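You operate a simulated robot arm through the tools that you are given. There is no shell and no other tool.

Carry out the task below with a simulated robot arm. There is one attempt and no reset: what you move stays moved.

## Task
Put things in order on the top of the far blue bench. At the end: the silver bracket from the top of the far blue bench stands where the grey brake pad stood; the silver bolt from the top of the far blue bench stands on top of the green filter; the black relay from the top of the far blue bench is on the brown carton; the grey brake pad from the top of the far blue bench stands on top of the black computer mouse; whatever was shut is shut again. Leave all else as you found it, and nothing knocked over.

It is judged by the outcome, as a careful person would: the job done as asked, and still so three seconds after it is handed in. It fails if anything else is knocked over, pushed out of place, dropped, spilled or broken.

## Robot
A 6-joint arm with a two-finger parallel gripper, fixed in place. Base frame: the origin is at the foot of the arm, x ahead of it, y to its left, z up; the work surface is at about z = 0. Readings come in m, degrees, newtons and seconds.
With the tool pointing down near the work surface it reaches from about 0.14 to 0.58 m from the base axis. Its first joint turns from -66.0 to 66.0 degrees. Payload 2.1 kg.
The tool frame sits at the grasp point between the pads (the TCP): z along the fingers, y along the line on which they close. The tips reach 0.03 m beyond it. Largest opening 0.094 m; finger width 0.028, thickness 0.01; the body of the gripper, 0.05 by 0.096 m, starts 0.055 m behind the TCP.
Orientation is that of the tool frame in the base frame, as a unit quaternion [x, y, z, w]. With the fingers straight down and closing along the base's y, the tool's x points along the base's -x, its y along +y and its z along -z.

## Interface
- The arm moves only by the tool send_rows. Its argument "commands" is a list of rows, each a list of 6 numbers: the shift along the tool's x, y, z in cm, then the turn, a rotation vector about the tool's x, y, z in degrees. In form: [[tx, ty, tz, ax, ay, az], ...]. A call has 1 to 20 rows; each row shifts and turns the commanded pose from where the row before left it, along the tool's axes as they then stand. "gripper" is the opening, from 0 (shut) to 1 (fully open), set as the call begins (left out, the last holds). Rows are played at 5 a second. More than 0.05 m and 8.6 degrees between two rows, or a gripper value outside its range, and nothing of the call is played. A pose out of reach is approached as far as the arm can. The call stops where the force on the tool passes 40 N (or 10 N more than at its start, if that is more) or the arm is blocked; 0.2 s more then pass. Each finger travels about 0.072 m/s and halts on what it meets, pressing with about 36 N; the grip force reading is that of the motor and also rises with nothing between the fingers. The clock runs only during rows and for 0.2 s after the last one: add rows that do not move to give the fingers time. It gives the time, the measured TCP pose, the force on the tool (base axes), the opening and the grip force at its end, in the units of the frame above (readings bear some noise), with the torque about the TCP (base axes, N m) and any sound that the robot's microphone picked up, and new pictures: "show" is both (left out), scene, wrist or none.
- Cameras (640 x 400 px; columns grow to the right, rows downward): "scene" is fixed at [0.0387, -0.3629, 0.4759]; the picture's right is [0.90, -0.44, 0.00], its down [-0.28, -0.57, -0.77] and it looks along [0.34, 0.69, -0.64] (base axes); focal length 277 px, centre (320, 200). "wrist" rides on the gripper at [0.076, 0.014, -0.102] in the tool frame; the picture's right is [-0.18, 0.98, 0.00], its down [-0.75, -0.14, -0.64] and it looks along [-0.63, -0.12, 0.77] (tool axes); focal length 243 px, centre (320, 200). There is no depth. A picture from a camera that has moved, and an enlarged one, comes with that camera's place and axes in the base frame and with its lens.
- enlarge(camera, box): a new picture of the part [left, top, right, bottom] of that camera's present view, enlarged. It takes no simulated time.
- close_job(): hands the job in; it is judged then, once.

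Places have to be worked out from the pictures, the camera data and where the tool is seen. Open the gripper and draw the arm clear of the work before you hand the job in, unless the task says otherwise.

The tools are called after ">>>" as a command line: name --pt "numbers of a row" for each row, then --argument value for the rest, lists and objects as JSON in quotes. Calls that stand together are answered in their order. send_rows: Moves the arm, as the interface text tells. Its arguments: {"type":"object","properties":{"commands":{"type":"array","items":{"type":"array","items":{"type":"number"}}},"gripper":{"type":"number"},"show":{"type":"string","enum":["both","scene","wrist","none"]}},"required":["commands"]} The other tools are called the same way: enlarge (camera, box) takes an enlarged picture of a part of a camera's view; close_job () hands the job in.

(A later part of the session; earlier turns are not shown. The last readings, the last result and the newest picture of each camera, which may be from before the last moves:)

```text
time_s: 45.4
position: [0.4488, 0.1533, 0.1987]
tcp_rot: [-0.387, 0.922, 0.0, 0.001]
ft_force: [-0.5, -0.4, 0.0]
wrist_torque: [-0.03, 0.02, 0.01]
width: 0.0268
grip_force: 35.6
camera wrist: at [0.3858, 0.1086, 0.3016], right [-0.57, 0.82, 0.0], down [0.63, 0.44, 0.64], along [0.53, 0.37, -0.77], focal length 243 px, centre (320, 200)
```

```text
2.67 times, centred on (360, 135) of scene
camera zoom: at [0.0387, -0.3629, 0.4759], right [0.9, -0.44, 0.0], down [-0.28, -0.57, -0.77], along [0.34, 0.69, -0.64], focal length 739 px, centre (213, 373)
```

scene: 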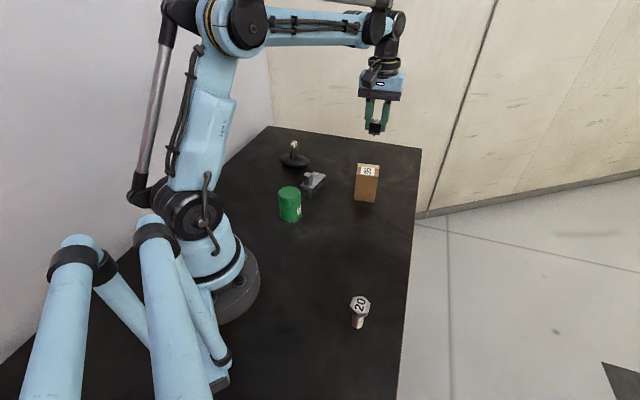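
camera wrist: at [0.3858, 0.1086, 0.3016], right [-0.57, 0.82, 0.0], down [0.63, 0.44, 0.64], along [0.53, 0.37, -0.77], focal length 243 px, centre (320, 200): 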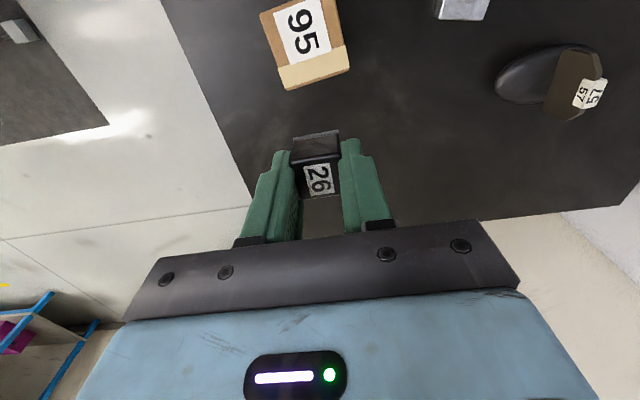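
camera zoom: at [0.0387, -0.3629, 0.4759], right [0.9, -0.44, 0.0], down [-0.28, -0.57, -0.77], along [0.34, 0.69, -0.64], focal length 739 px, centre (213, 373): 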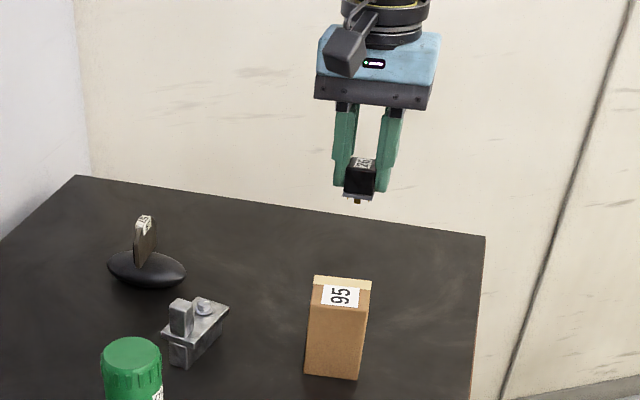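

The carton's top is about 55 × 54 mm. Its centre is 5.1 cm nearer along tool x, at about (0.414, 0.117), and it is turned about -5.5° relative to the tool. I'll centre the relay over it, align, and lower to about 1 cm above.

>>> send_rows --pt "2.5 -0.03 0 0 0 0" --pt "2.5 -0.03 0 0 0 0" --pt "0 0 0 0 0 -5.5" --pt "0 0 2.5 0 0 0" --pt "0 0 2.5 0 0 0" --pt "0 0 1.5 0 0 0" --pt "0 0 0 0 0 0" --pt "0 0 0 0 0 0" --gripper 0

>>> enlarge --camera "wrist" --box '[220, 40, 420, 220]'

>>> enlarge --camera "scene" --box '[330, 110, 410, 210]'

```text
time_s: 47.2
position: [0.4134, 0.1178, 0.1347]
tcp_rot: [-0.43, 0.903, 0.0, -0.001]
ft_force: [-0.9, 0.8, -1.0]
wrist_torque: [-0.02, 0.0, -0.02]
width: 0.027
grip_force: 35.8
camera wrist: at [0.3543, 0.0679, 0.237], right [-0.65, 0.76, 0.0], down [0.58, 0.5, 0.64], along [0.49, 0.42, -0.77], focal length 243 px, centre (320, 200)
```

scene: 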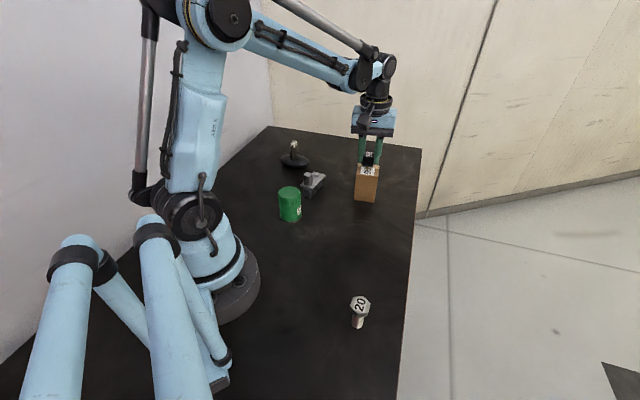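
wrist: 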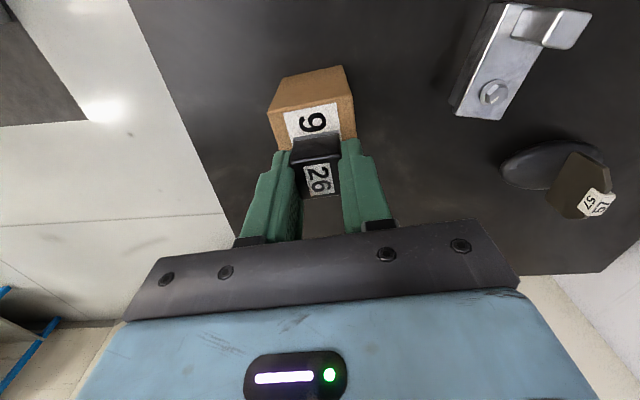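

```text
2.22 times, centred on (320, 130) of wrist
camera zoom: at [0.3543, 0.0679, 0.237], right [-0.65, 0.76, 0.0], down [0.58, 0.5, 0.64], along [0.49, 0.42, -0.77], focal length 539 px, centre (320, 356)
```

zoom: 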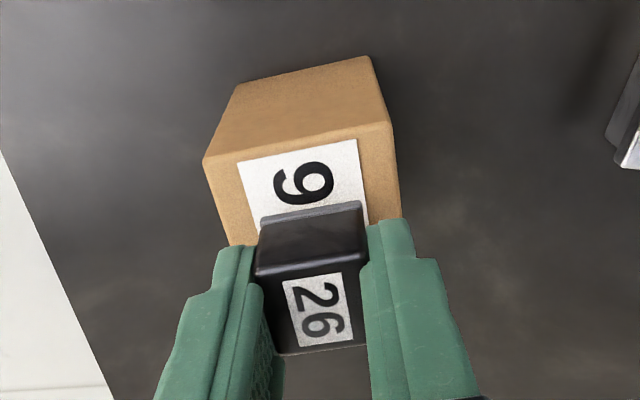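

```text
4.00 times, centred on (370, 160) of scene
camera zoom: at [0.0387, -0.3629, 0.4759], right [0.9, -0.44, 0.0], down [-0.28, -0.57, -0.77], along [0.34, 0.69, -0.64], focal length 1108 px, centre (120, 360)
```

zoom: 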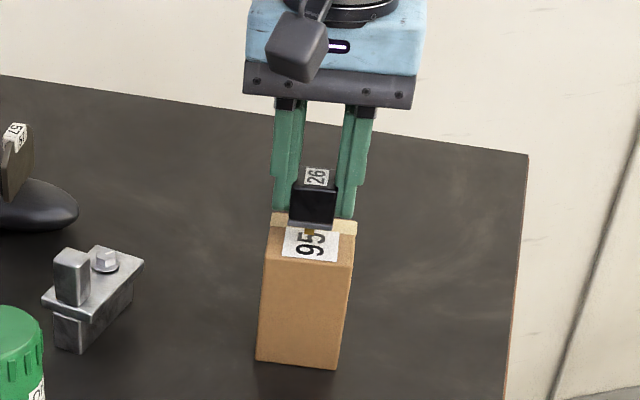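

The relay is centred over the carton to within 2–3 mm and about 1 cm above it. I'll trim by 2 mm and lower in small steps until it touches.

>>> send_rows --pt "0 -0.22 0 0 0 0" --pt "0 0 0.4 0 0 0" --pt "0 0 0.3 0 0 0" --pt "0 0 0.1 0 0 0" --pt "0 0 0 0 0 0" --gripper 0 --show "scene"

>>> enlarge --camera "scene" --box '[340, 130, 400, 190]'

```text
time_s: 48.4
position: [0.4152, 0.1183, 0.1266]
tcp_rot: [-0.431, 0.903, 0.0, 0.0]
ft_force: [-0.9, -0.7, 10.4]
wrist_torque: [-0.01, -0.04, 0.01]
width: 0.0266
grip_force: 36.0
```

scene: 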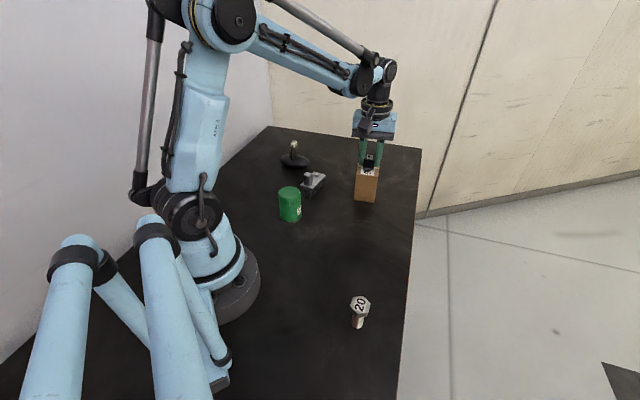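

```text
6.67 times, centred on (370, 160) of scene
camera zoom: at [0.0387, -0.3629, 0.4758], right [0.9, -0.44, 0.0], down [-0.28, -0.57, -0.77], along [0.34, 0.69, -0.64], focal length 1847 px, centre (-13, 467)
```

zoom: 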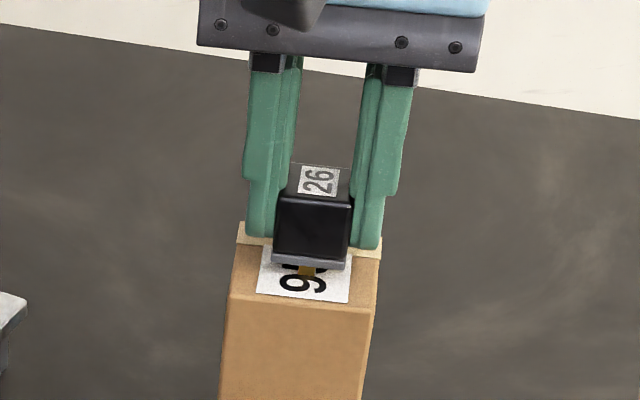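

Contact at 10 N (carton top at about 0.085). The relay sits level in the middle of the top, so I'll ease off slightly and open the fingers a little.

>>> send_rows --pt "0 0 -0.03 0 0 0" --pt "0 0 0 0 0 0" --gripper 0 --show "none"

>>> send_rows --pt "0 0 0 0 0 0" --pt "0 0 0 0 0 0" --pt "0 0 0 0 0 0" --pt "0 0 0 0 0 0" --gripper 0.5

>>> enlarge --camera "scene" --box '[340, 130, 400, 190]'

>>> enlarge --camera "wrist" --box '[220, 40, 420, 220]'

```text
time_s: 49.0
position: [0.4153, 0.1177, 0.1265]
tcp_rot: [-0.431, 0.902, 0.0, 0.0]
ft_force: [0.7, -0.6, 1.0]
wrist_torque: [0.0, 0.01, -0.02]
width: 0.0266
grip_force: 35.2
```

```text
time_s: 50.0
position: [0.4162, 0.118, 0.1266]
tcp_rot: [-0.43, 0.903, 0.0, 0.0]
ft_force: [0.3, 0.4, -0.1]
wrist_torque: [0.0, 0.0, -0.01]
width: 0.0471
grip_force: 0.1
camera wrist: at [0.3567, 0.0672, 0.2286], right [-0.65, 0.76, 0.0], down [0.58, 0.5, 0.64], along [0.49, 0.42, -0.77], focal length 243 px, centre (320, 200)
```

scene: 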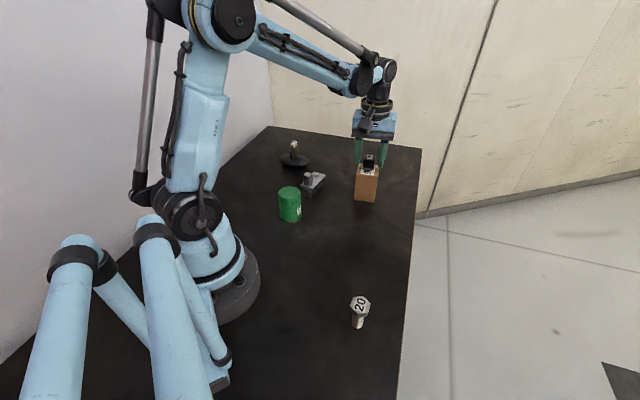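
wrist: 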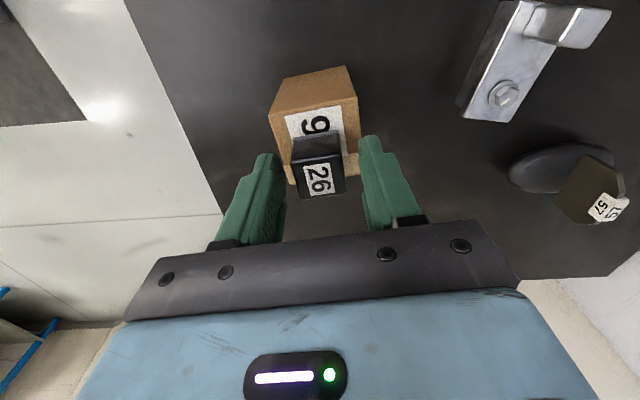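

```text
6.67 times, centred on (370, 160) of scene
camera zoom: at [0.0387, -0.3629, 0.4759], right [0.9, -0.44, 0.0], down [-0.28, -0.57, -0.77], along [0.34, 0.69, -0.64], focal length 1847 px, centre (-13, 467)
```

zoom: 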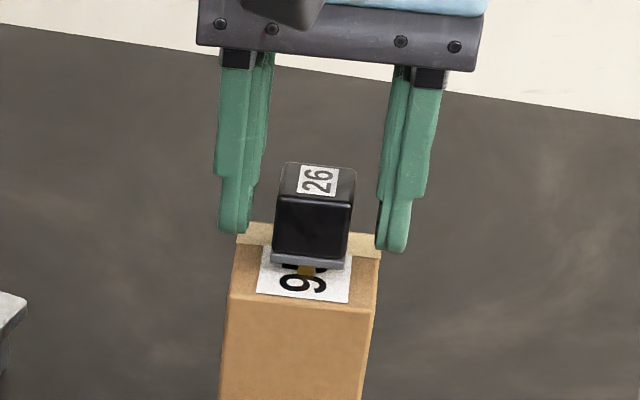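

```text
2.22 times, centred on (320, 130) of wrist
camera zoom: at [0.3567, 0.0672, 0.2286], right [-0.65, 0.76, 0.0], down [0.58, 0.5, 0.64], along [0.49, 0.42, -0.77], focal length 539 px, centre (320, 356)
```

zoom: 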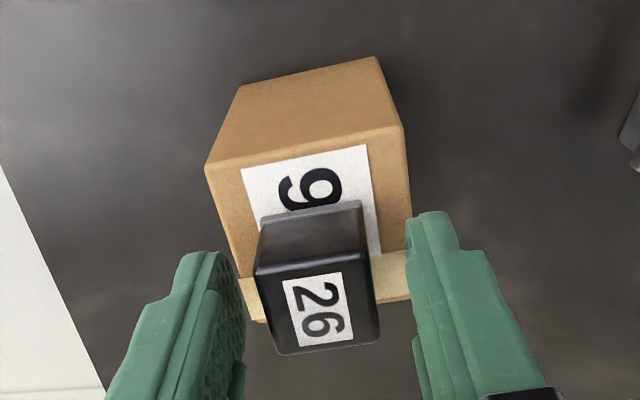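

The relay stands level on the carton with the fingers clear on both sides. I'll withdraw upward, turn the tool back to yaw 0, and swing over to the bolt at about (0.20, -0.18).

>>> send_rows --pt "0 0 -1.5 0 0 0" --pt "0 0 -3.5 0 0 0" --pt "0 0 -3.5 0 0 0" --pt "0 0 -3.5 0 0 0" --pt "0 0 0 0 0 8.5" --pt "0 0 0 0 0 8.5" --pt "0 0 0 0 0 8.5" --pt "0 0 0 0 0 8.5" --pt "0 0 0 0 0 8.5" --pt "0 0 0 0 0 8.5" --pt "0 0 0 0 0 0" --gripper 0.5

>>> enlarge --camera "scene" --box '[265, 120, 405, 230]'

```text
time_s: 52.4
position: [0.4158, 0.1167, 0.2468]
tcp_rot: [0.0, 1.0, 0.0, 0.0]
ft_force: [-0.3, 0.0, 0.3]
wrist_torque: [-0.03, -0.08, -0.01]
width: 0.0471
grip_force: 0.1
camera wrist: at [0.3394, 0.1314, 0.3491], right [0.19, 0.98, 0.0], down [0.75, -0.14, 0.64], along [0.63, -0.12, -0.77], focal length 243 px, centre (320, 200)
```

scene: 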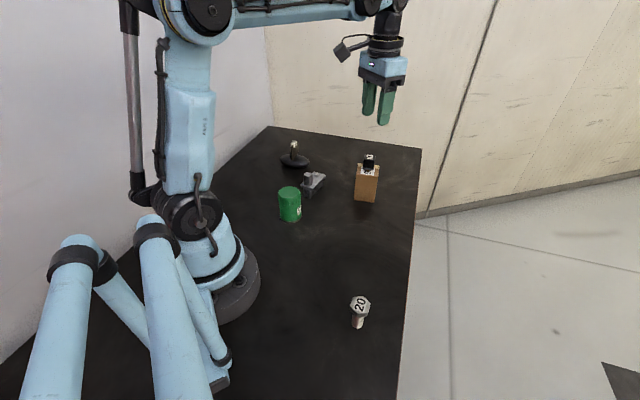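
wrist: 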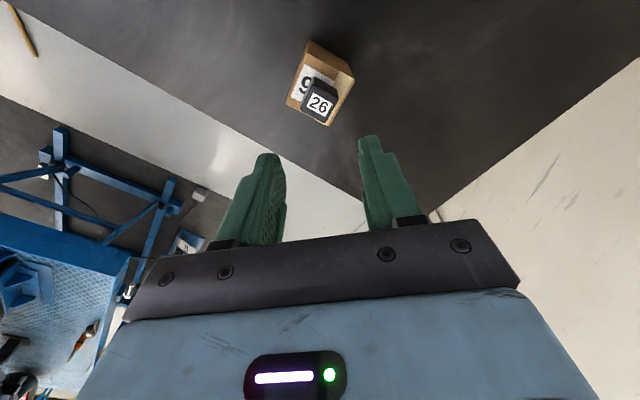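

```text
3.64 times, centred on (335, 175) of scene
camera zoom: at [0.0387, -0.3629, 0.4759], right [0.9, -0.44, 0.0], down [-0.28, -0.57, -0.77], along [0.34, 0.69, -0.64], focal length 1007 px, centre (266, 291)
```

zoom: 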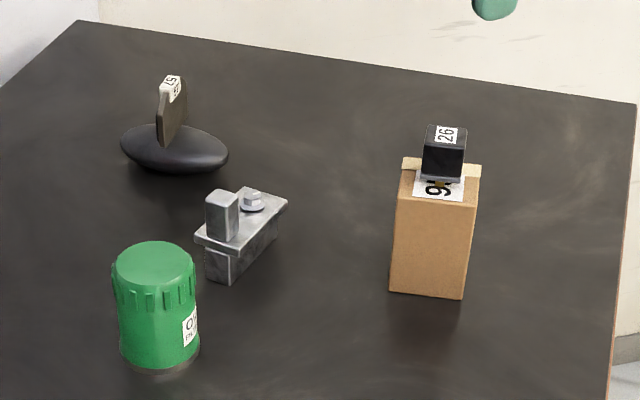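

All three placed items are standing well. Now I'll swing over to the bolt.

>>> send_rows --pt "2.63 -3.7 0 0 0 0" --pt "2.63 -3.7 0 0 0 0" --pt "2.63 -3.7 0 0 0 0" --pt "2.63 -3.7 0 0 0 0" --pt "2.63 -3.7 0 0 0 0" --pt "2.63 -3.7 0 0 0 0" --pt "2.63 -3.7 0 0 0 0" --pt "2.63 -3.7 0 0 0 0" --pt "0 0 2.5 0 0 0" --pt "0 0 2.2 0 0 0" --pt "0 0 0 0 0 0" --pt "0 0 0 0 0 0" --gripper 1

>>> enlarge --camera "wrist" --box '[220, 0, 420, 200]'

```text
time_s: 55.0
position: [0.2031, -0.1812, 0.2]
tcp_rot: [0.0, 1.0, 0.0, 0.0]
ft_force: [0.2, 0.0, 0.6]
wrist_torque: [0.01, -0.02, 0.02]
width: 0.094
grip_force: 0.0
camera wrist: at [0.128, -0.1669, 0.3015], right [0.18, 0.98, 0.0], down [0.75, -0.14, 0.64], along [0.63, -0.12, -0.77], focal length 243 px, centre (320, 200)
```

scene: 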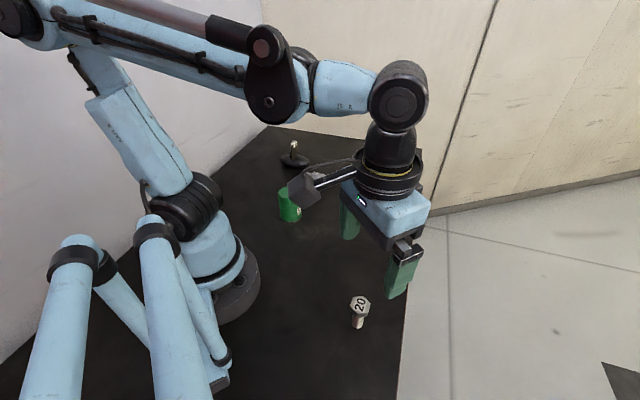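
wrist: 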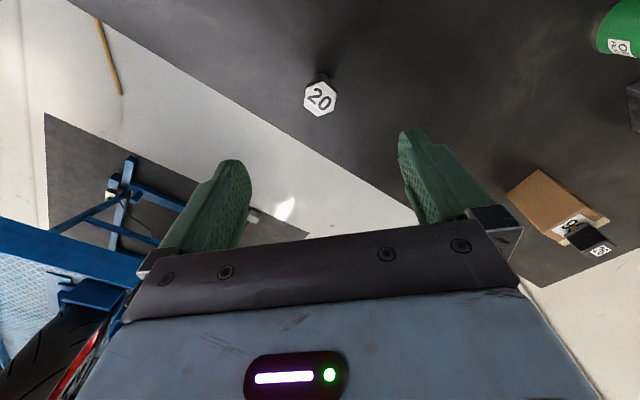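

```text
2.00 times, centred on (320, 100) of wrist
camera zoom: at [0.128, -0.1669, 0.3015], right [0.18, 0.98, 0.0], down [0.75, -0.14, 0.64], along [0.63, -0.12, -0.77], focal length 485 px, centre (320, 400)
```

zoom: 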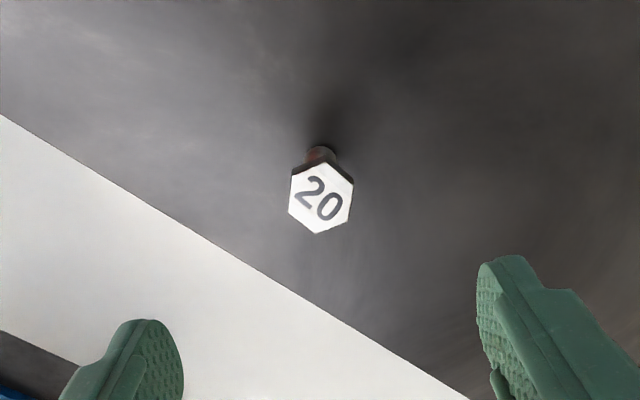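

The bolt is almost exactly below the TCP at about (0.201, -0.181). Its hexagon is about 30 mm across flats and turned about 15° from the tool, so I'll align to the flats and lower for a closer check.

>>> send_rows --pt "0.19 0.03 0 0 0 0" --pt "0 0 0 0 0 7.5" --pt "0 0 0 0 0 7.5" --pt "0 0 3 0 0 0" --pt "0 0 3 0 0 0" --pt "0 0 1 0 0 0" --pt "0 0 0 0 0 0" --pt "0 0 0 0 0 0" --gripper 0.75

>>> enlarge --camera "wrist" --box '[240, 40, 400, 200]'

>>> enlarge --camera "scene" --box '[300, 230, 430, 340]'

```text
time_s: 56.8
position: [0.2025, -0.1788, 0.1297]
tcp_rot: [0.13, 0.991, 0.0, -0.001]
ft_force: [-0.5, -1.0, 0.6]
wrist_torque: [0.03, 0.01, 0.01]
width: 0.0704
grip_force: 0.0
camera wrist: at [0.1331, -0.1457, 0.2316], right [0.43, 0.9, 0.0], down [0.69, -0.33, 0.64], along [0.58, -0.28, -0.77], focal length 243 px, centre (320, 200)
```

scene: 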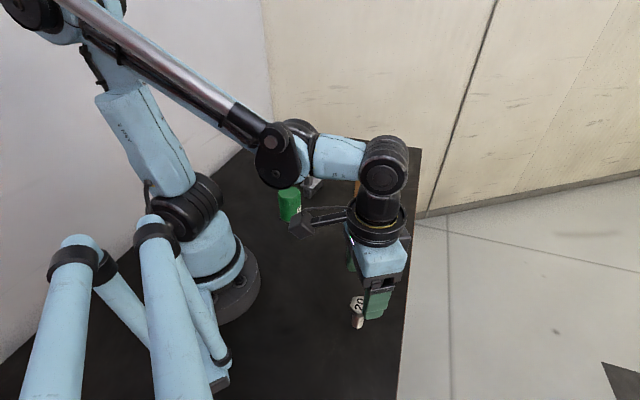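
wrist: 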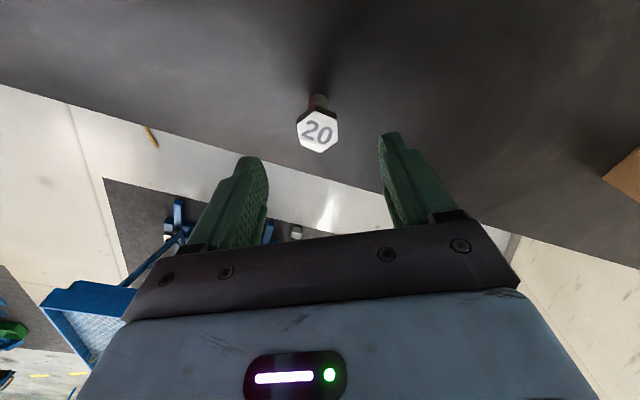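

```text
2.50 times, centred on (320, 120) of wrist
camera zoom: at [0.1331, -0.1457, 0.2316], right [0.43, 0.9, 0.0], down [0.69, -0.33, 0.64], along [0.58, -0.28, -0.77], focal length 606 px, centre (320, 400)
```

zoom: 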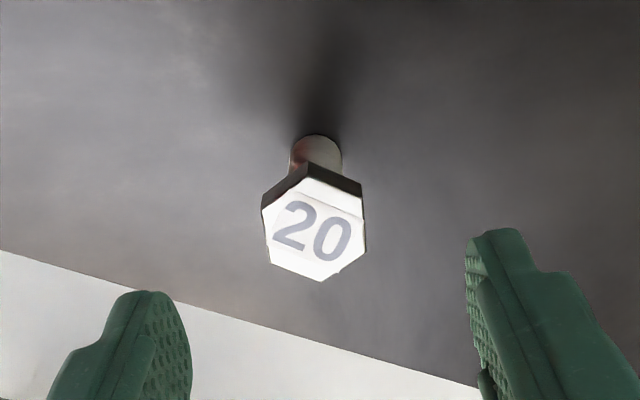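

```text
3.64 times, centred on (365, 285) of scene
camera zoom: at [0.0387, -0.3629, 0.4759], right [0.9, -0.44, 0.0], down [-0.28, -0.57, -0.77], along [0.34, 0.69, -0.64], focal length 1007 px, centre (156, -109)
```

zoom: 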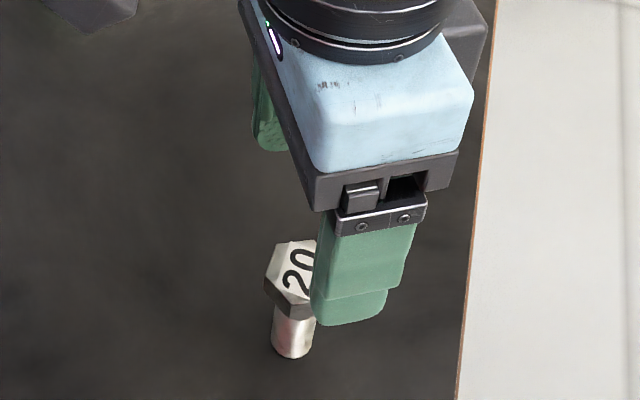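

The hexagon is still about 5° off and its centre is 1.5 mm to the tool's -Y side. I'll correct both, then lower so the fingers straddle the head at TCP z ≈ 0.055.

>>> send_rows --pt "0 -0.15 0 0 0 0" --pt "0 0 0 0 0 5" --pt "0 0 3 0 0 0" --pt "0 0 2.5 0 0 0" --pt "0 0 1.2 0 0 0" --pt "0 0 0.8 0 0 0" --pt "0 0 0 0 0 0" --gripper 0.75

>>> enlarge --camera "wrist" --box '[230, 60, 410, 240]'

>>> enlarge --camera "scene" --box '[300, 230, 430, 340]'

```text
time_s: 58.4
position: [0.2024, -0.1792, 0.0557]
tcp_rot: [0.173, 0.985, 0.0, 0.0]
ft_force: [-0.4, 0.2, -0.9]
wrist_torque: [0.01, -0.01, 0.01]
width: 0.0706
grip_force: 0.0
camera wrist: at [0.1371, -0.1409, 0.1571], right [0.51, 0.86, 0.0], down [0.66, -0.39, 0.64], along [0.55, -0.33, -0.77], focal length 243 px, centre (320, 200)
```

scene: 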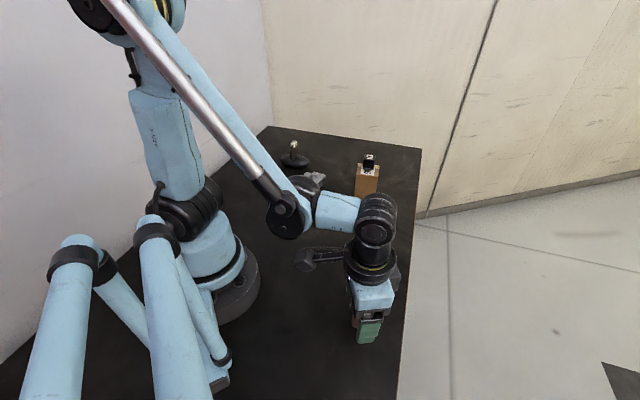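
wrist: 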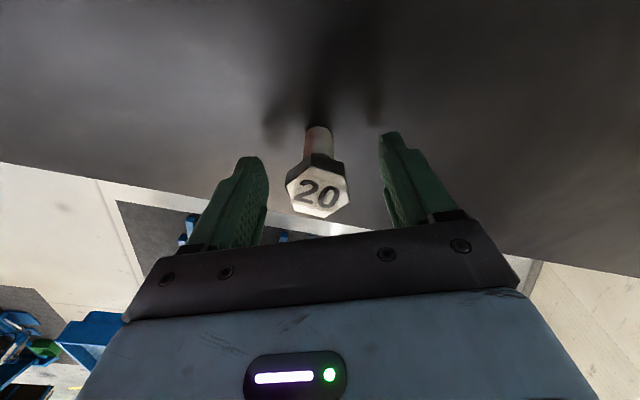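

```text
2.22 times, centred on (320, 150) of wrist
camera zoom: at [0.1371, -0.1409, 0.1571], right [0.51, 0.86, 0.0], down [0.66, -0.39, 0.64], along [0.55, -0.33, -0.77], focal length 539 px, centre (320, 311)
```

zoom: 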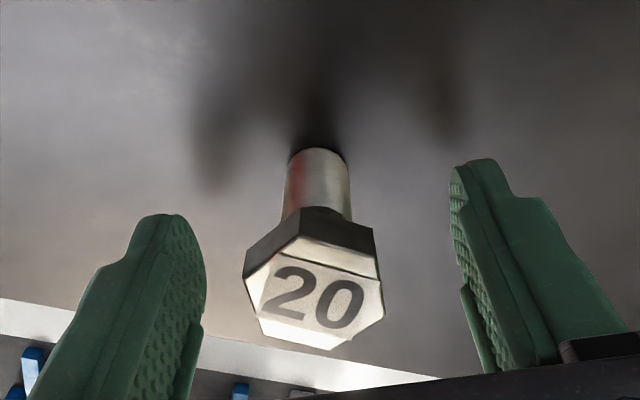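

```text
3.64 times, centred on (365, 285) of scene
camera zoom: at [0.0387, -0.3629, 0.4759], right [0.9, -0.44, 0.0], down [-0.28, -0.57, -0.77], along [0.34, 0.69, -0.64], focal length 1007 px, centre (156, -109)
```

zoom: 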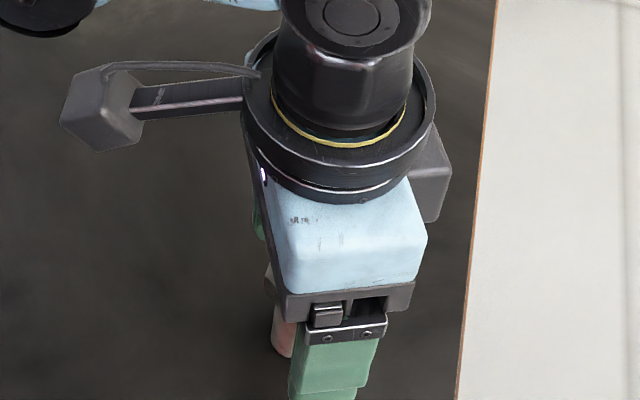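

The hexagon is now aligned with the fingers to within a degree or two and centred within 1 mm. I'll close on the head.

>>> send_rows --pt "0 0 0 0 0 0" --pt "0 0 0 0 0 0" --pt "0 0 0 0 0 0" --pt "0 0 0 0 0 0" --pt "0 0 0 0 0 0" --gripper 0

>>> enlarge --camera "wrist" --box '[230, 60, 410, 240]'

```text
time_s: 59.6
position: [0.2027, -0.1798, 0.0562]
tcp_rot: [0.173, 0.985, 0.0, 0.0]
ft_force: [0.0, 0.6, -2.6]
wrist_torque: [0.02, 0.02, 0.0]
width: 0.0306
grip_force: 35.9
camera wrist: at [0.1371, -0.1409, 0.1573], right [0.51, 0.86, 0.0], down [0.66, -0.39, 0.64], along [0.55, -0.33, -0.77], focal length 243 px, centre (320, 200)
```

scene: 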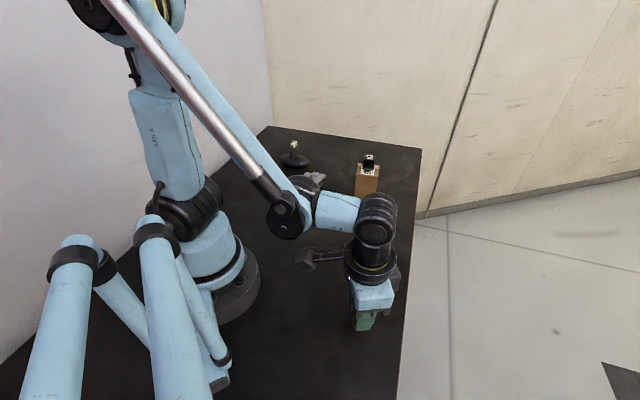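
wrist: 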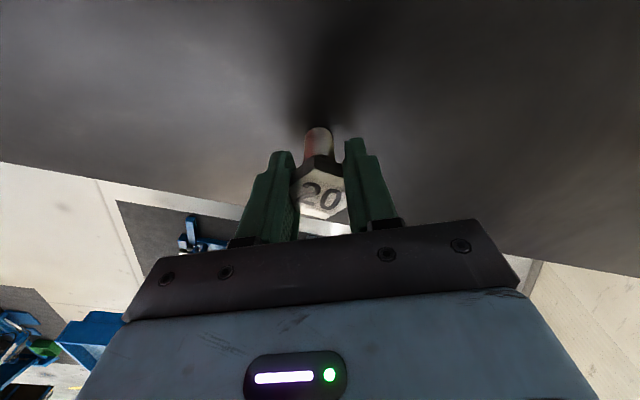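

```text
2.22 times, centred on (320, 150) of wrist
camera zoom: at [0.1371, -0.1409, 0.1573], right [0.51, 0.86, 0.0], down [0.66, -0.39, 0.64], along [0.55, -0.33, -0.77], focal length 539 px, centre (320, 311)
```

zoom: 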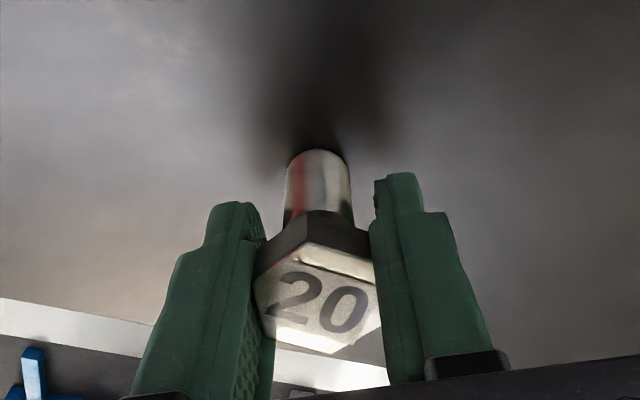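

The head is gripped on its flats (30.6 mm). I'll lift the bolt high and carry it toward the filter, stopping about 5 cm beyond it so the wrist camera sees the filter's top clearly.

>>> send_rows --pt "0 0 -0.8 0 0 0" --pt "0 0 -3 0 0 0" --pt "0 0 -4 0 0 0" --pt "0 0 -4 0 0 0" --pt "0 0 -4 0 0 0" --pt "0.823 4.193 0 0 0 0" --pt "0.823 4.193 0 0 0 0" --pt "0.823 4.193 0 0 0 0" --pt "0.823 4.193 0 0 0 0" --pt "0.823 4.193 0 0 0 0" --pt "0.823 4.193 0 0 0 0" --pt "0.823 4.193 0 0 0 0" --pt "0 0 0 0 0 0" --pt "0 0 0 0 0 0" --gripper 0

>>> enlarge --camera "wrist" --box '[220, 0, 420, 200]'

>>> enlarge --camera "scene" --box '[240, 60, 400, 240]'

```text
time_s: 62.6
position: [0.2484, 0.1189, 0.2122]
tcp_rot: [0.174, 0.985, 0.001, 0.0]
ft_force: [-0.6, -0.4, -2.6]
wrist_torque: [-0.03, 0.0, -0.01]
width: 0.0303
grip_force: 36.2
camera wrist: at [0.1829, 0.1571, 0.3143], right [0.51, 0.86, 0.0], down [0.66, -0.39, 0.64], along [0.55, -0.33, -0.77], focal length 243 px, centre (320, 200)
```

scene: 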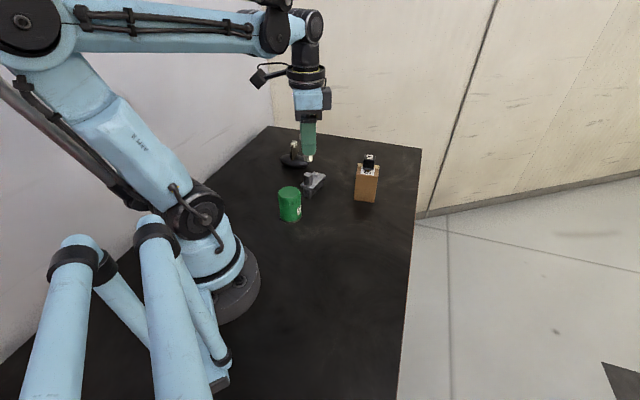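
wrist: 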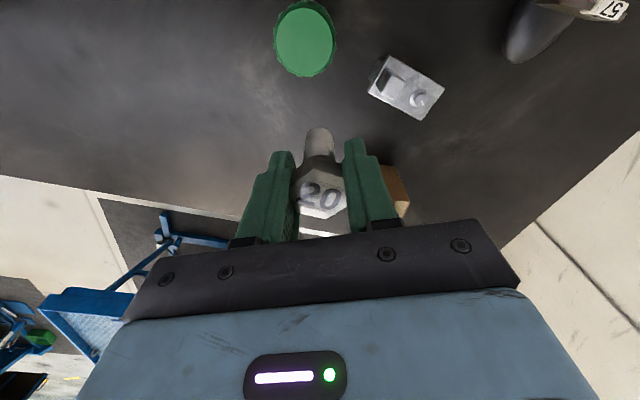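

```text
2.00 times, centred on (320, 100) of wrist
camera zoom: at [0.1829, 0.1571, 0.3143], right [0.51, 0.86, 0.0], down [0.66, -0.39, 0.64], along [0.55, -0.33, -0.77], focal length 485 px, centre (320, 400)
```

zoom: 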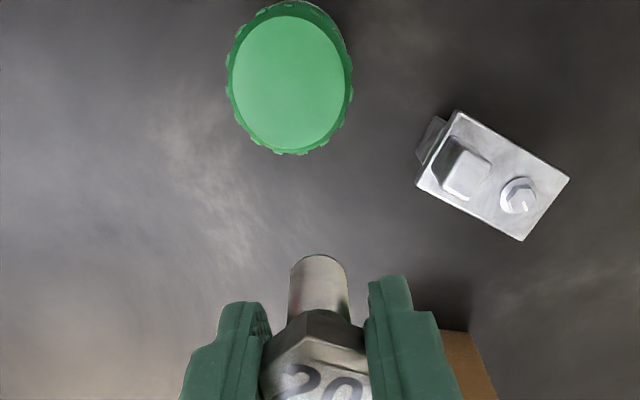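

```text
2.22 times, centred on (320, 150) of scene
camera zoom: at [0.0388, -0.3629, 0.4759], right [0.9, -0.44, 0.0], down [-0.28, -0.57, -0.77], along [0.34, 0.69, -0.64], focal length 616 px, centre (320, 311)
```

zoom: 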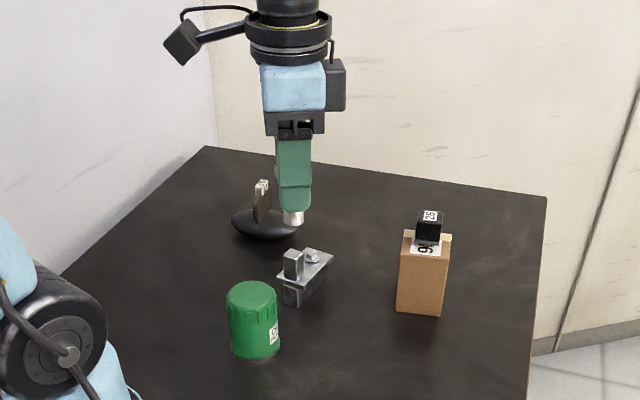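

The filter's top centre is about 4.9 cm nearer along tool x and 0.5 cm toward -Y, at about (0.201, 0.130). I'll move the bolt there and lower until it is about 1.5 cm above the filter.

>>> send_rows --pt "2.49 -0.23 0 0 0 0" --pt "2.48 -0.23 0 0 0 0" --pt "0 0 3 0 0 0" --pt "0 0 2.5 0 0 0" --pt "0 0 1.5 0 0 0" --pt "0 0 0 0 0 0" --pt "0 0 0 0 0 0" --gripper 0

>>> enlarge --camera "wrist" --box '[220, 40, 420, 240]'

>>> enlarge --camera "scene" --box '[250, 130, 340, 230]'

```text
time_s: 64.2
position: [0.2007, 0.1286, 0.1417]
tcp_rot: [0.173, 0.985, 0.0, 0.001]
ft_force: [-0.6, -0.2, -2.5]
wrist_torque: [0.02, 0.02, 0.0]
width: 0.0301
grip_force: 36.0
camera wrist: at [0.1345, 0.1672, 0.2441], right [0.51, 0.86, 0.0], down [0.66, -0.39, 0.64], along [0.55, -0.33, -0.77], focal length 243 px, centre (320, 200)
```

scene: 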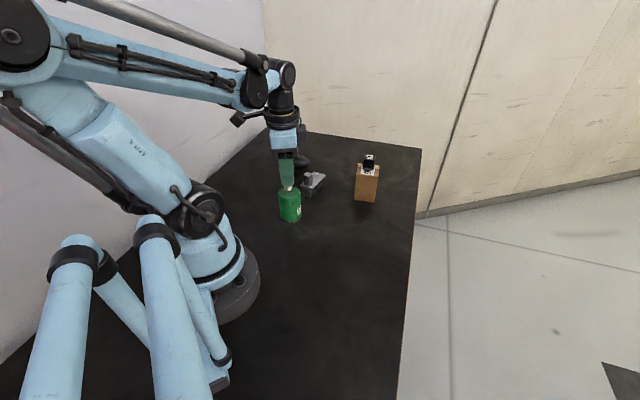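
wrist: 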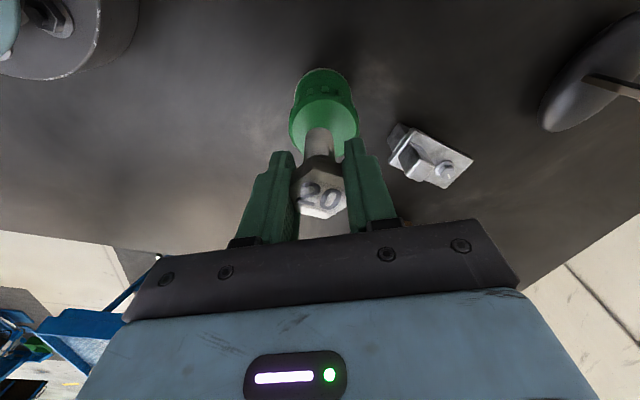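

```text
2.00 times, centred on (320, 140) of wrist
camera zoom: at [0.1345, 0.1672, 0.2441], right [0.51, 0.86, 0.0], down [0.66, -0.39, 0.64], along [0.55, -0.33, -0.77], focal length 485 px, centre (320, 320)
```

zoom: 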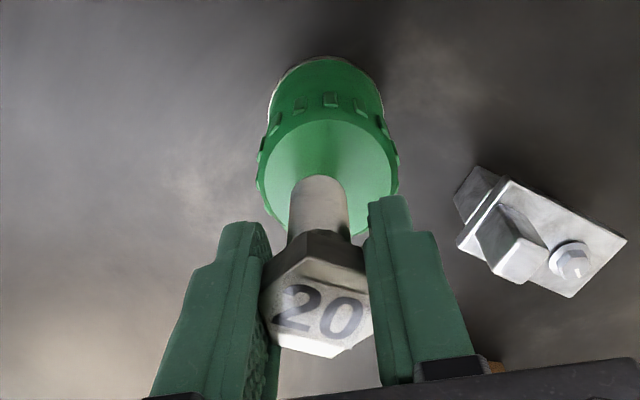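

```text
4.00 times, centred on (295, 180) of scene
camera zoom: at [0.0387, -0.3629, 0.4759], right [0.9, -0.44, 0.0], down [-0.28, -0.57, -0.77], along [0.34, 0.69, -0.64], focal length 1108 px, centre (420, 280)
```

zoom: 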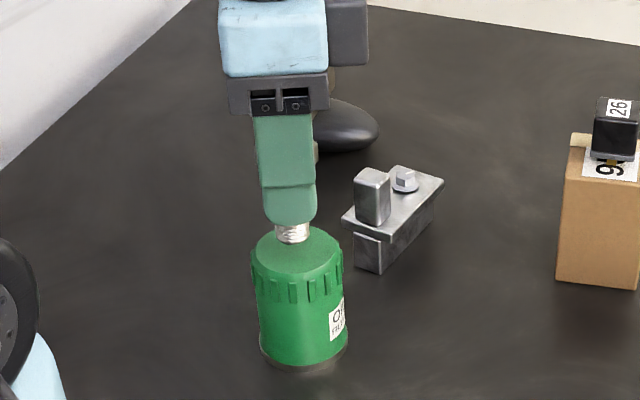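

The fit of the filter's rim puts its centre about 3 mm toward the tool's +Y. I'll trim that and lower most of the remaining 1.4 cm, then check again.

>>> send_rows --pt "0 0.3 0 0 0 0" --pt "0 0 0.5 0 0 0" --pt "0 0 0.4 0 0 0" --pt "0 0 0 0 0 0" --pt "0 0 0 0 0 0" --gripper 0

>>> enlarge --camera "wrist" --box '[250, 60, 390, 200]'

>>> enlarge --camera "scene" --box '[265, 165, 320, 225]'

```text
time_s: 65.4
position: [0.2009, 0.1316, 0.1334]
tcp_rot: [0.173, 0.985, 0.0, 0.0]
ft_force: [0.2, -0.3, -1.9]
wrist_torque: [0.01, -0.01, 0.0]
width: 0.0301
grip_force: 35.7
camera wrist: at [0.1352, 0.1703, 0.2355], right [0.51, 0.86, 0.0], down [0.66, -0.39, 0.64], along [0.55, -0.33, -0.77], focal length 243 px, centre (320, 200)
```

scene: 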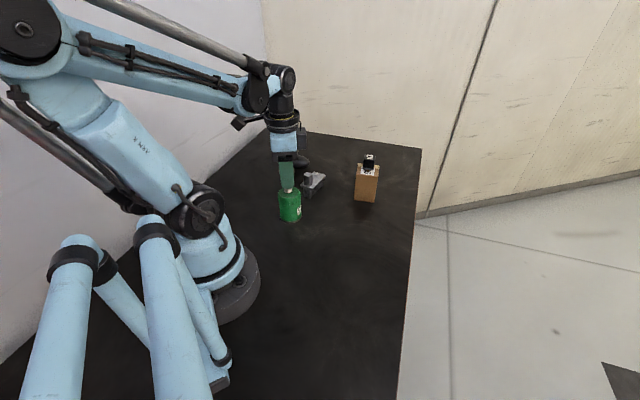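
wrist: 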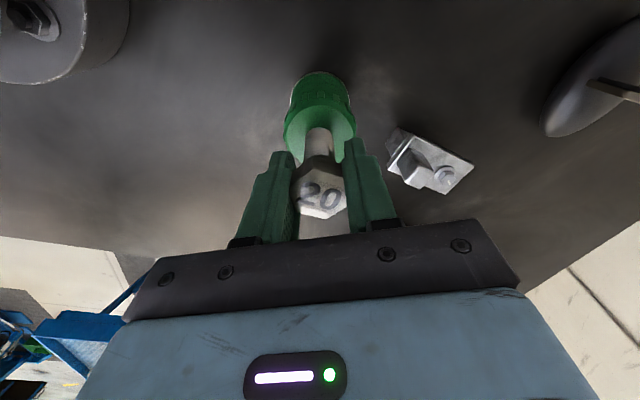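

```text
2.86 times, centred on (320, 130) of wrist
camera zoom: at [0.1352, 0.1703, 0.2355], right [0.51, 0.86, 0.0], down [0.66, -0.39, 0.64], along [0.55, -0.33, -0.77], focal length 693 px, centre (320, 400)
```

zoom: 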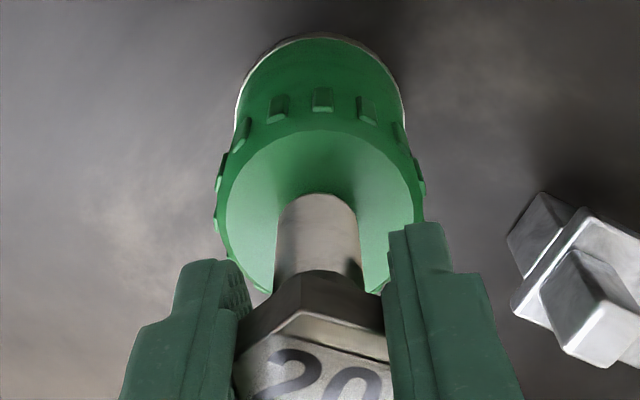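

```text
6.67 times, centred on (292, 195) of scene
camera zoom: at [0.0387, -0.3629, 0.4759], right [0.9, -0.44, 0.0], down [-0.28, -0.57, -0.77], along [0.34, 0.69, -0.64], focal length 1847 px, centre (503, 233)
```

zoom: 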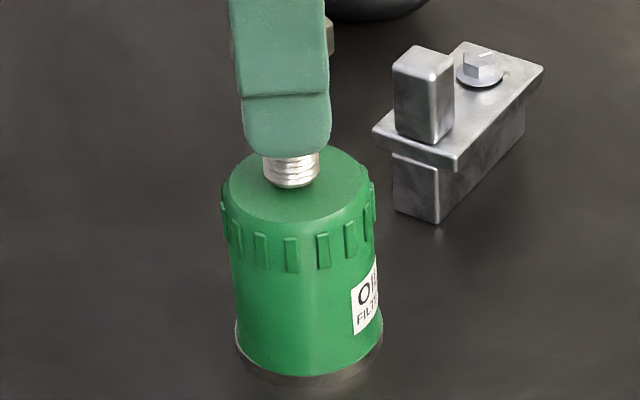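

The shank is now within about 2 mm of the filter's centre and about 5 mm above it. I'll trim 1 mm and lower gently to contact.

>>> send_rows --pt "-0.1 0.1 0 0 0 0" --pt "0 0 0.2 0 0 0" --pt "0 0 0.1 0 0 0" --pt "0 0 0 0 0 0" --gripper 0 --show "none"

>>> send_rows --pt "0 0 0.1 0 0 0" --pt "0 0 0 0 0 0" --gripper 0 --show "none"

```text
time_s: 66.4
position: [0.2031, 0.1309, 0.1303]
tcp_rot: [0.174, 0.985, 0.0, -0.001]
ft_force: [-0.1, 0.6, -2.0]
wrist_torque: [-0.01, 0.0, 0.03]
width: 0.0306
grip_force: 35.8
```

```text
time_s: 67.0
position: [0.2019, 0.1328, 0.1309]
tcp_rot: [0.174, 0.985, 0.0, 0.0]
ft_force: [-3.8, -3.3, 37.7]
wrist_torque: [-0.04, 0.15, 0.02]
width: 0.0303
grip_force: 36.0
```

That's firm contact (38 N). I'll back off 0.9 mm to rest lightly before releasing.

>>> send_rows --pt "0 0 -0.08 0 0 0" --pt "0 0 0 0 0 0" --gripper 0

>>> enlarge --camera "scene" --box '[265, 165, 320, 225]'

>>> enlarge --camera "wrist" --box '[250, 60, 390, 200]'

```text
time_s: 67.6
position: [0.2028, 0.1313, 0.1308]
tcp_rot: [0.174, 0.985, 0.0, 0.0]
ft_force: [-3.8, -1.9, 15.6]
wrist_torque: [-0.05, 0.12, -0.02]
width: 0.0306
grip_force: 36.3
camera wrist: at [0.1362, 0.171, 0.232], right [0.51, 0.86, 0.0], down [0.66, -0.39, 0.64], along [0.55, -0.33, -0.77], focal length 243 px, centre (320, 200)
```

scene: 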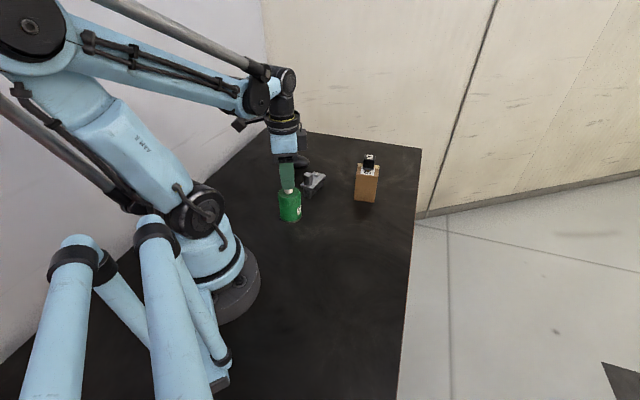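
wrist: 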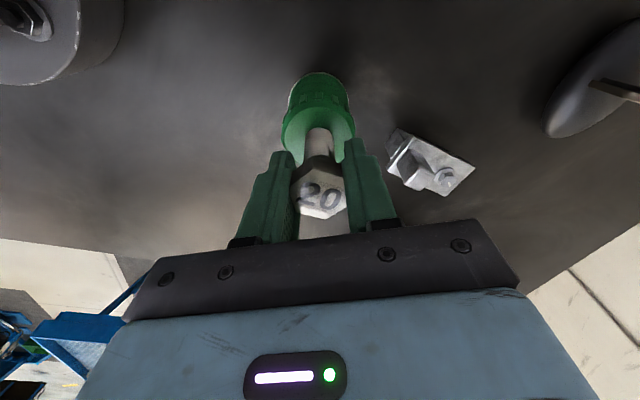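

```text
6.67 times, centred on (292, 195) of scene
camera zoom: at [0.0387, -0.3629, 0.4758], right [0.9, -0.44, 0.0], down [-0.28, -0.57, -0.77], along [0.34, 0.69, -0.64], focal length 1847 px, centre (503, 233)
```

zoom: 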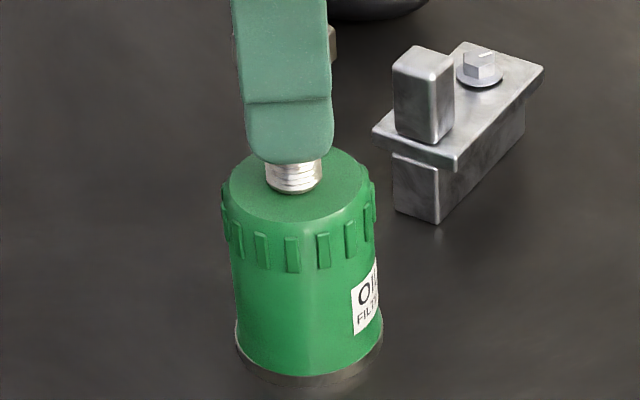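

```text
2.86 times, centred on (320, 130) of wrist
camera zoom: at [0.1362, 0.171, 0.232], right [0.51, 0.86, 0.0], down [0.66, -0.39, 0.64], along [0.55, -0.33, -0.77], focal length 693 px, centre (320, 400)
```

zoom: 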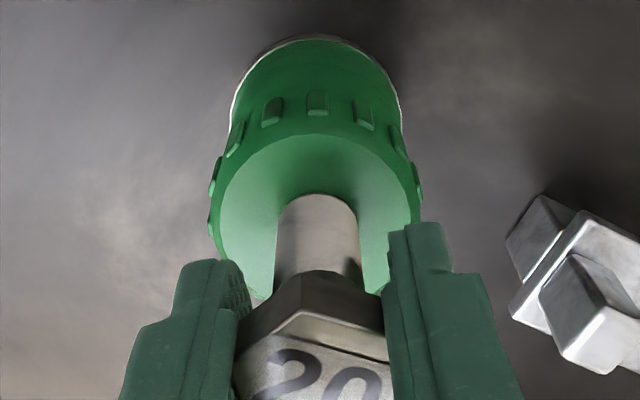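

There's still 15 N and a little sideways force, so I'll ease off another half millimetre before releasing.

>>> send_rows --pt "0 0 -0.05 0 0 0" --pt "0 0 0 0 0 0" --gripper 0 --show "none"

```text
time_s: 68.2
position: [0.2022, 0.1316, 0.1305]
tcp_rot: [0.173, 0.985, 0.001, 0.0]
ft_force: [0.6, 0.0, -1.4]
wrist_torque: [0.02, -0.02, 0.0]
width: 0.0302
grip_force: 35.9
```

The force is now about the bolt's own weight, so it's just barely resting. I'll open the fingers a little.

>>> send_rows --pt "0 0 0 0 0 0" --pt "0 0 0 0 0 0" --pt "0 0 0 0 0 0" --pt "0 0 0 0 0 0" --pt "0 0 0 0 0 0" --gripper 0.48

>>> enlarge --camera "scene" --box '[265, 155, 320, 225]'

>>> enlarge --camera "wrist" --box '[240, 60, 400, 220]'

```text
time_s: 69.4
position: [0.2023, 0.1309, 0.1303]
tcp_rot: [0.173, 0.985, 0.0, 0.001]
ft_force: [0.5, -0.7, 0.4]
wrist_torque: [0.0, 0.01, 0.0]
width: 0.0452
grip_force: 0.1
camera wrist: at [0.1364, 0.1709, 0.2324], right [0.51, 0.86, 0.0], down [0.66, -0.39, 0.64], along [0.55, -0.33, -0.77], focal length 243 px, centre (320, 200)
```

scene: 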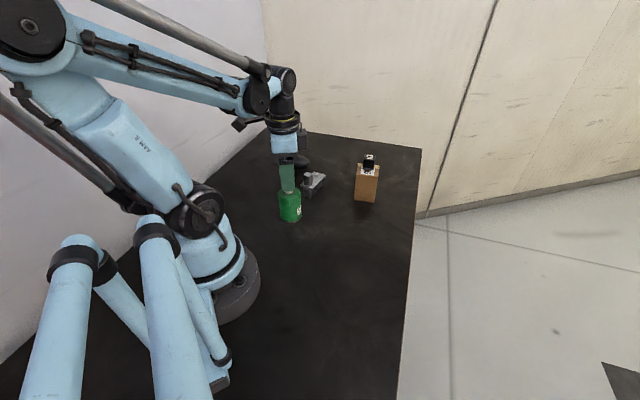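
wrist: 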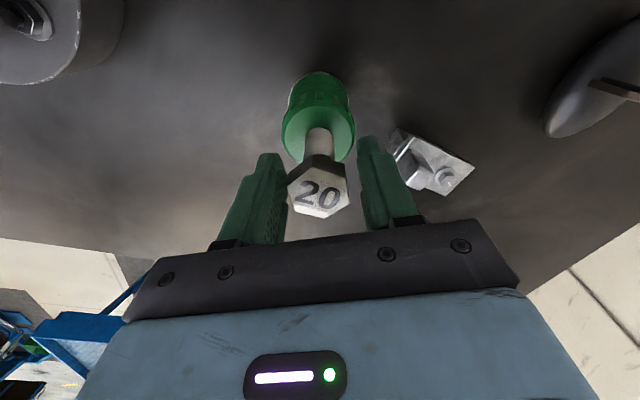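

```text
5.71 times, centred on (292, 190) of scene
camera zoom: at [0.0387, -0.3629, 0.4759], right [0.9, -0.44, 0.0], down [-0.28, -0.57, -0.77], along [0.34, 0.69, -0.64], focal length 1583 px, centre (477, 257)
```

zoom: 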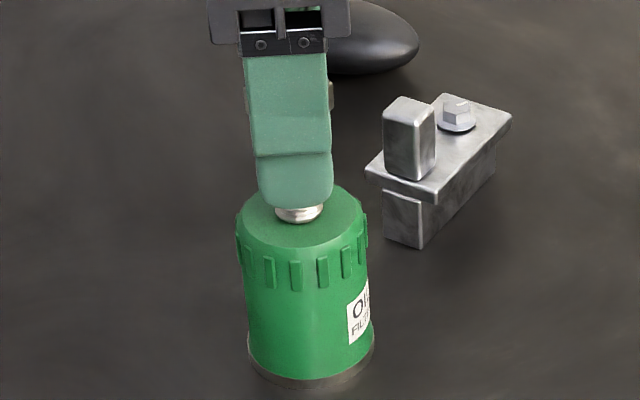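

```text
2.50 times, centred on (320, 140) of wrist
camera zoom: at [0.1364, 0.1709, 0.2324], right [0.51, 0.86, 0.0], down [0.66, -0.39, 0.64], along [0.55, -0.33, -0.77], focal length 606 px, centre (320, 350)
```

zoom: 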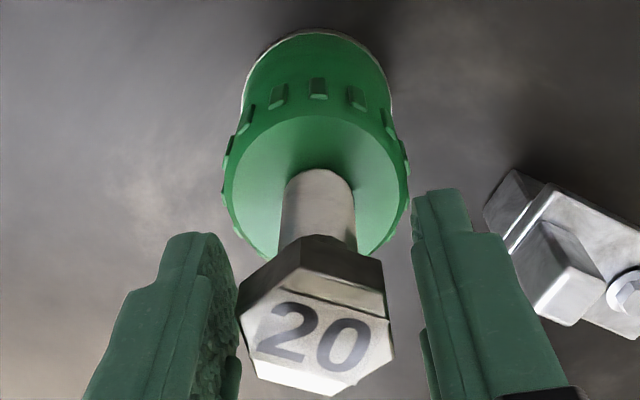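

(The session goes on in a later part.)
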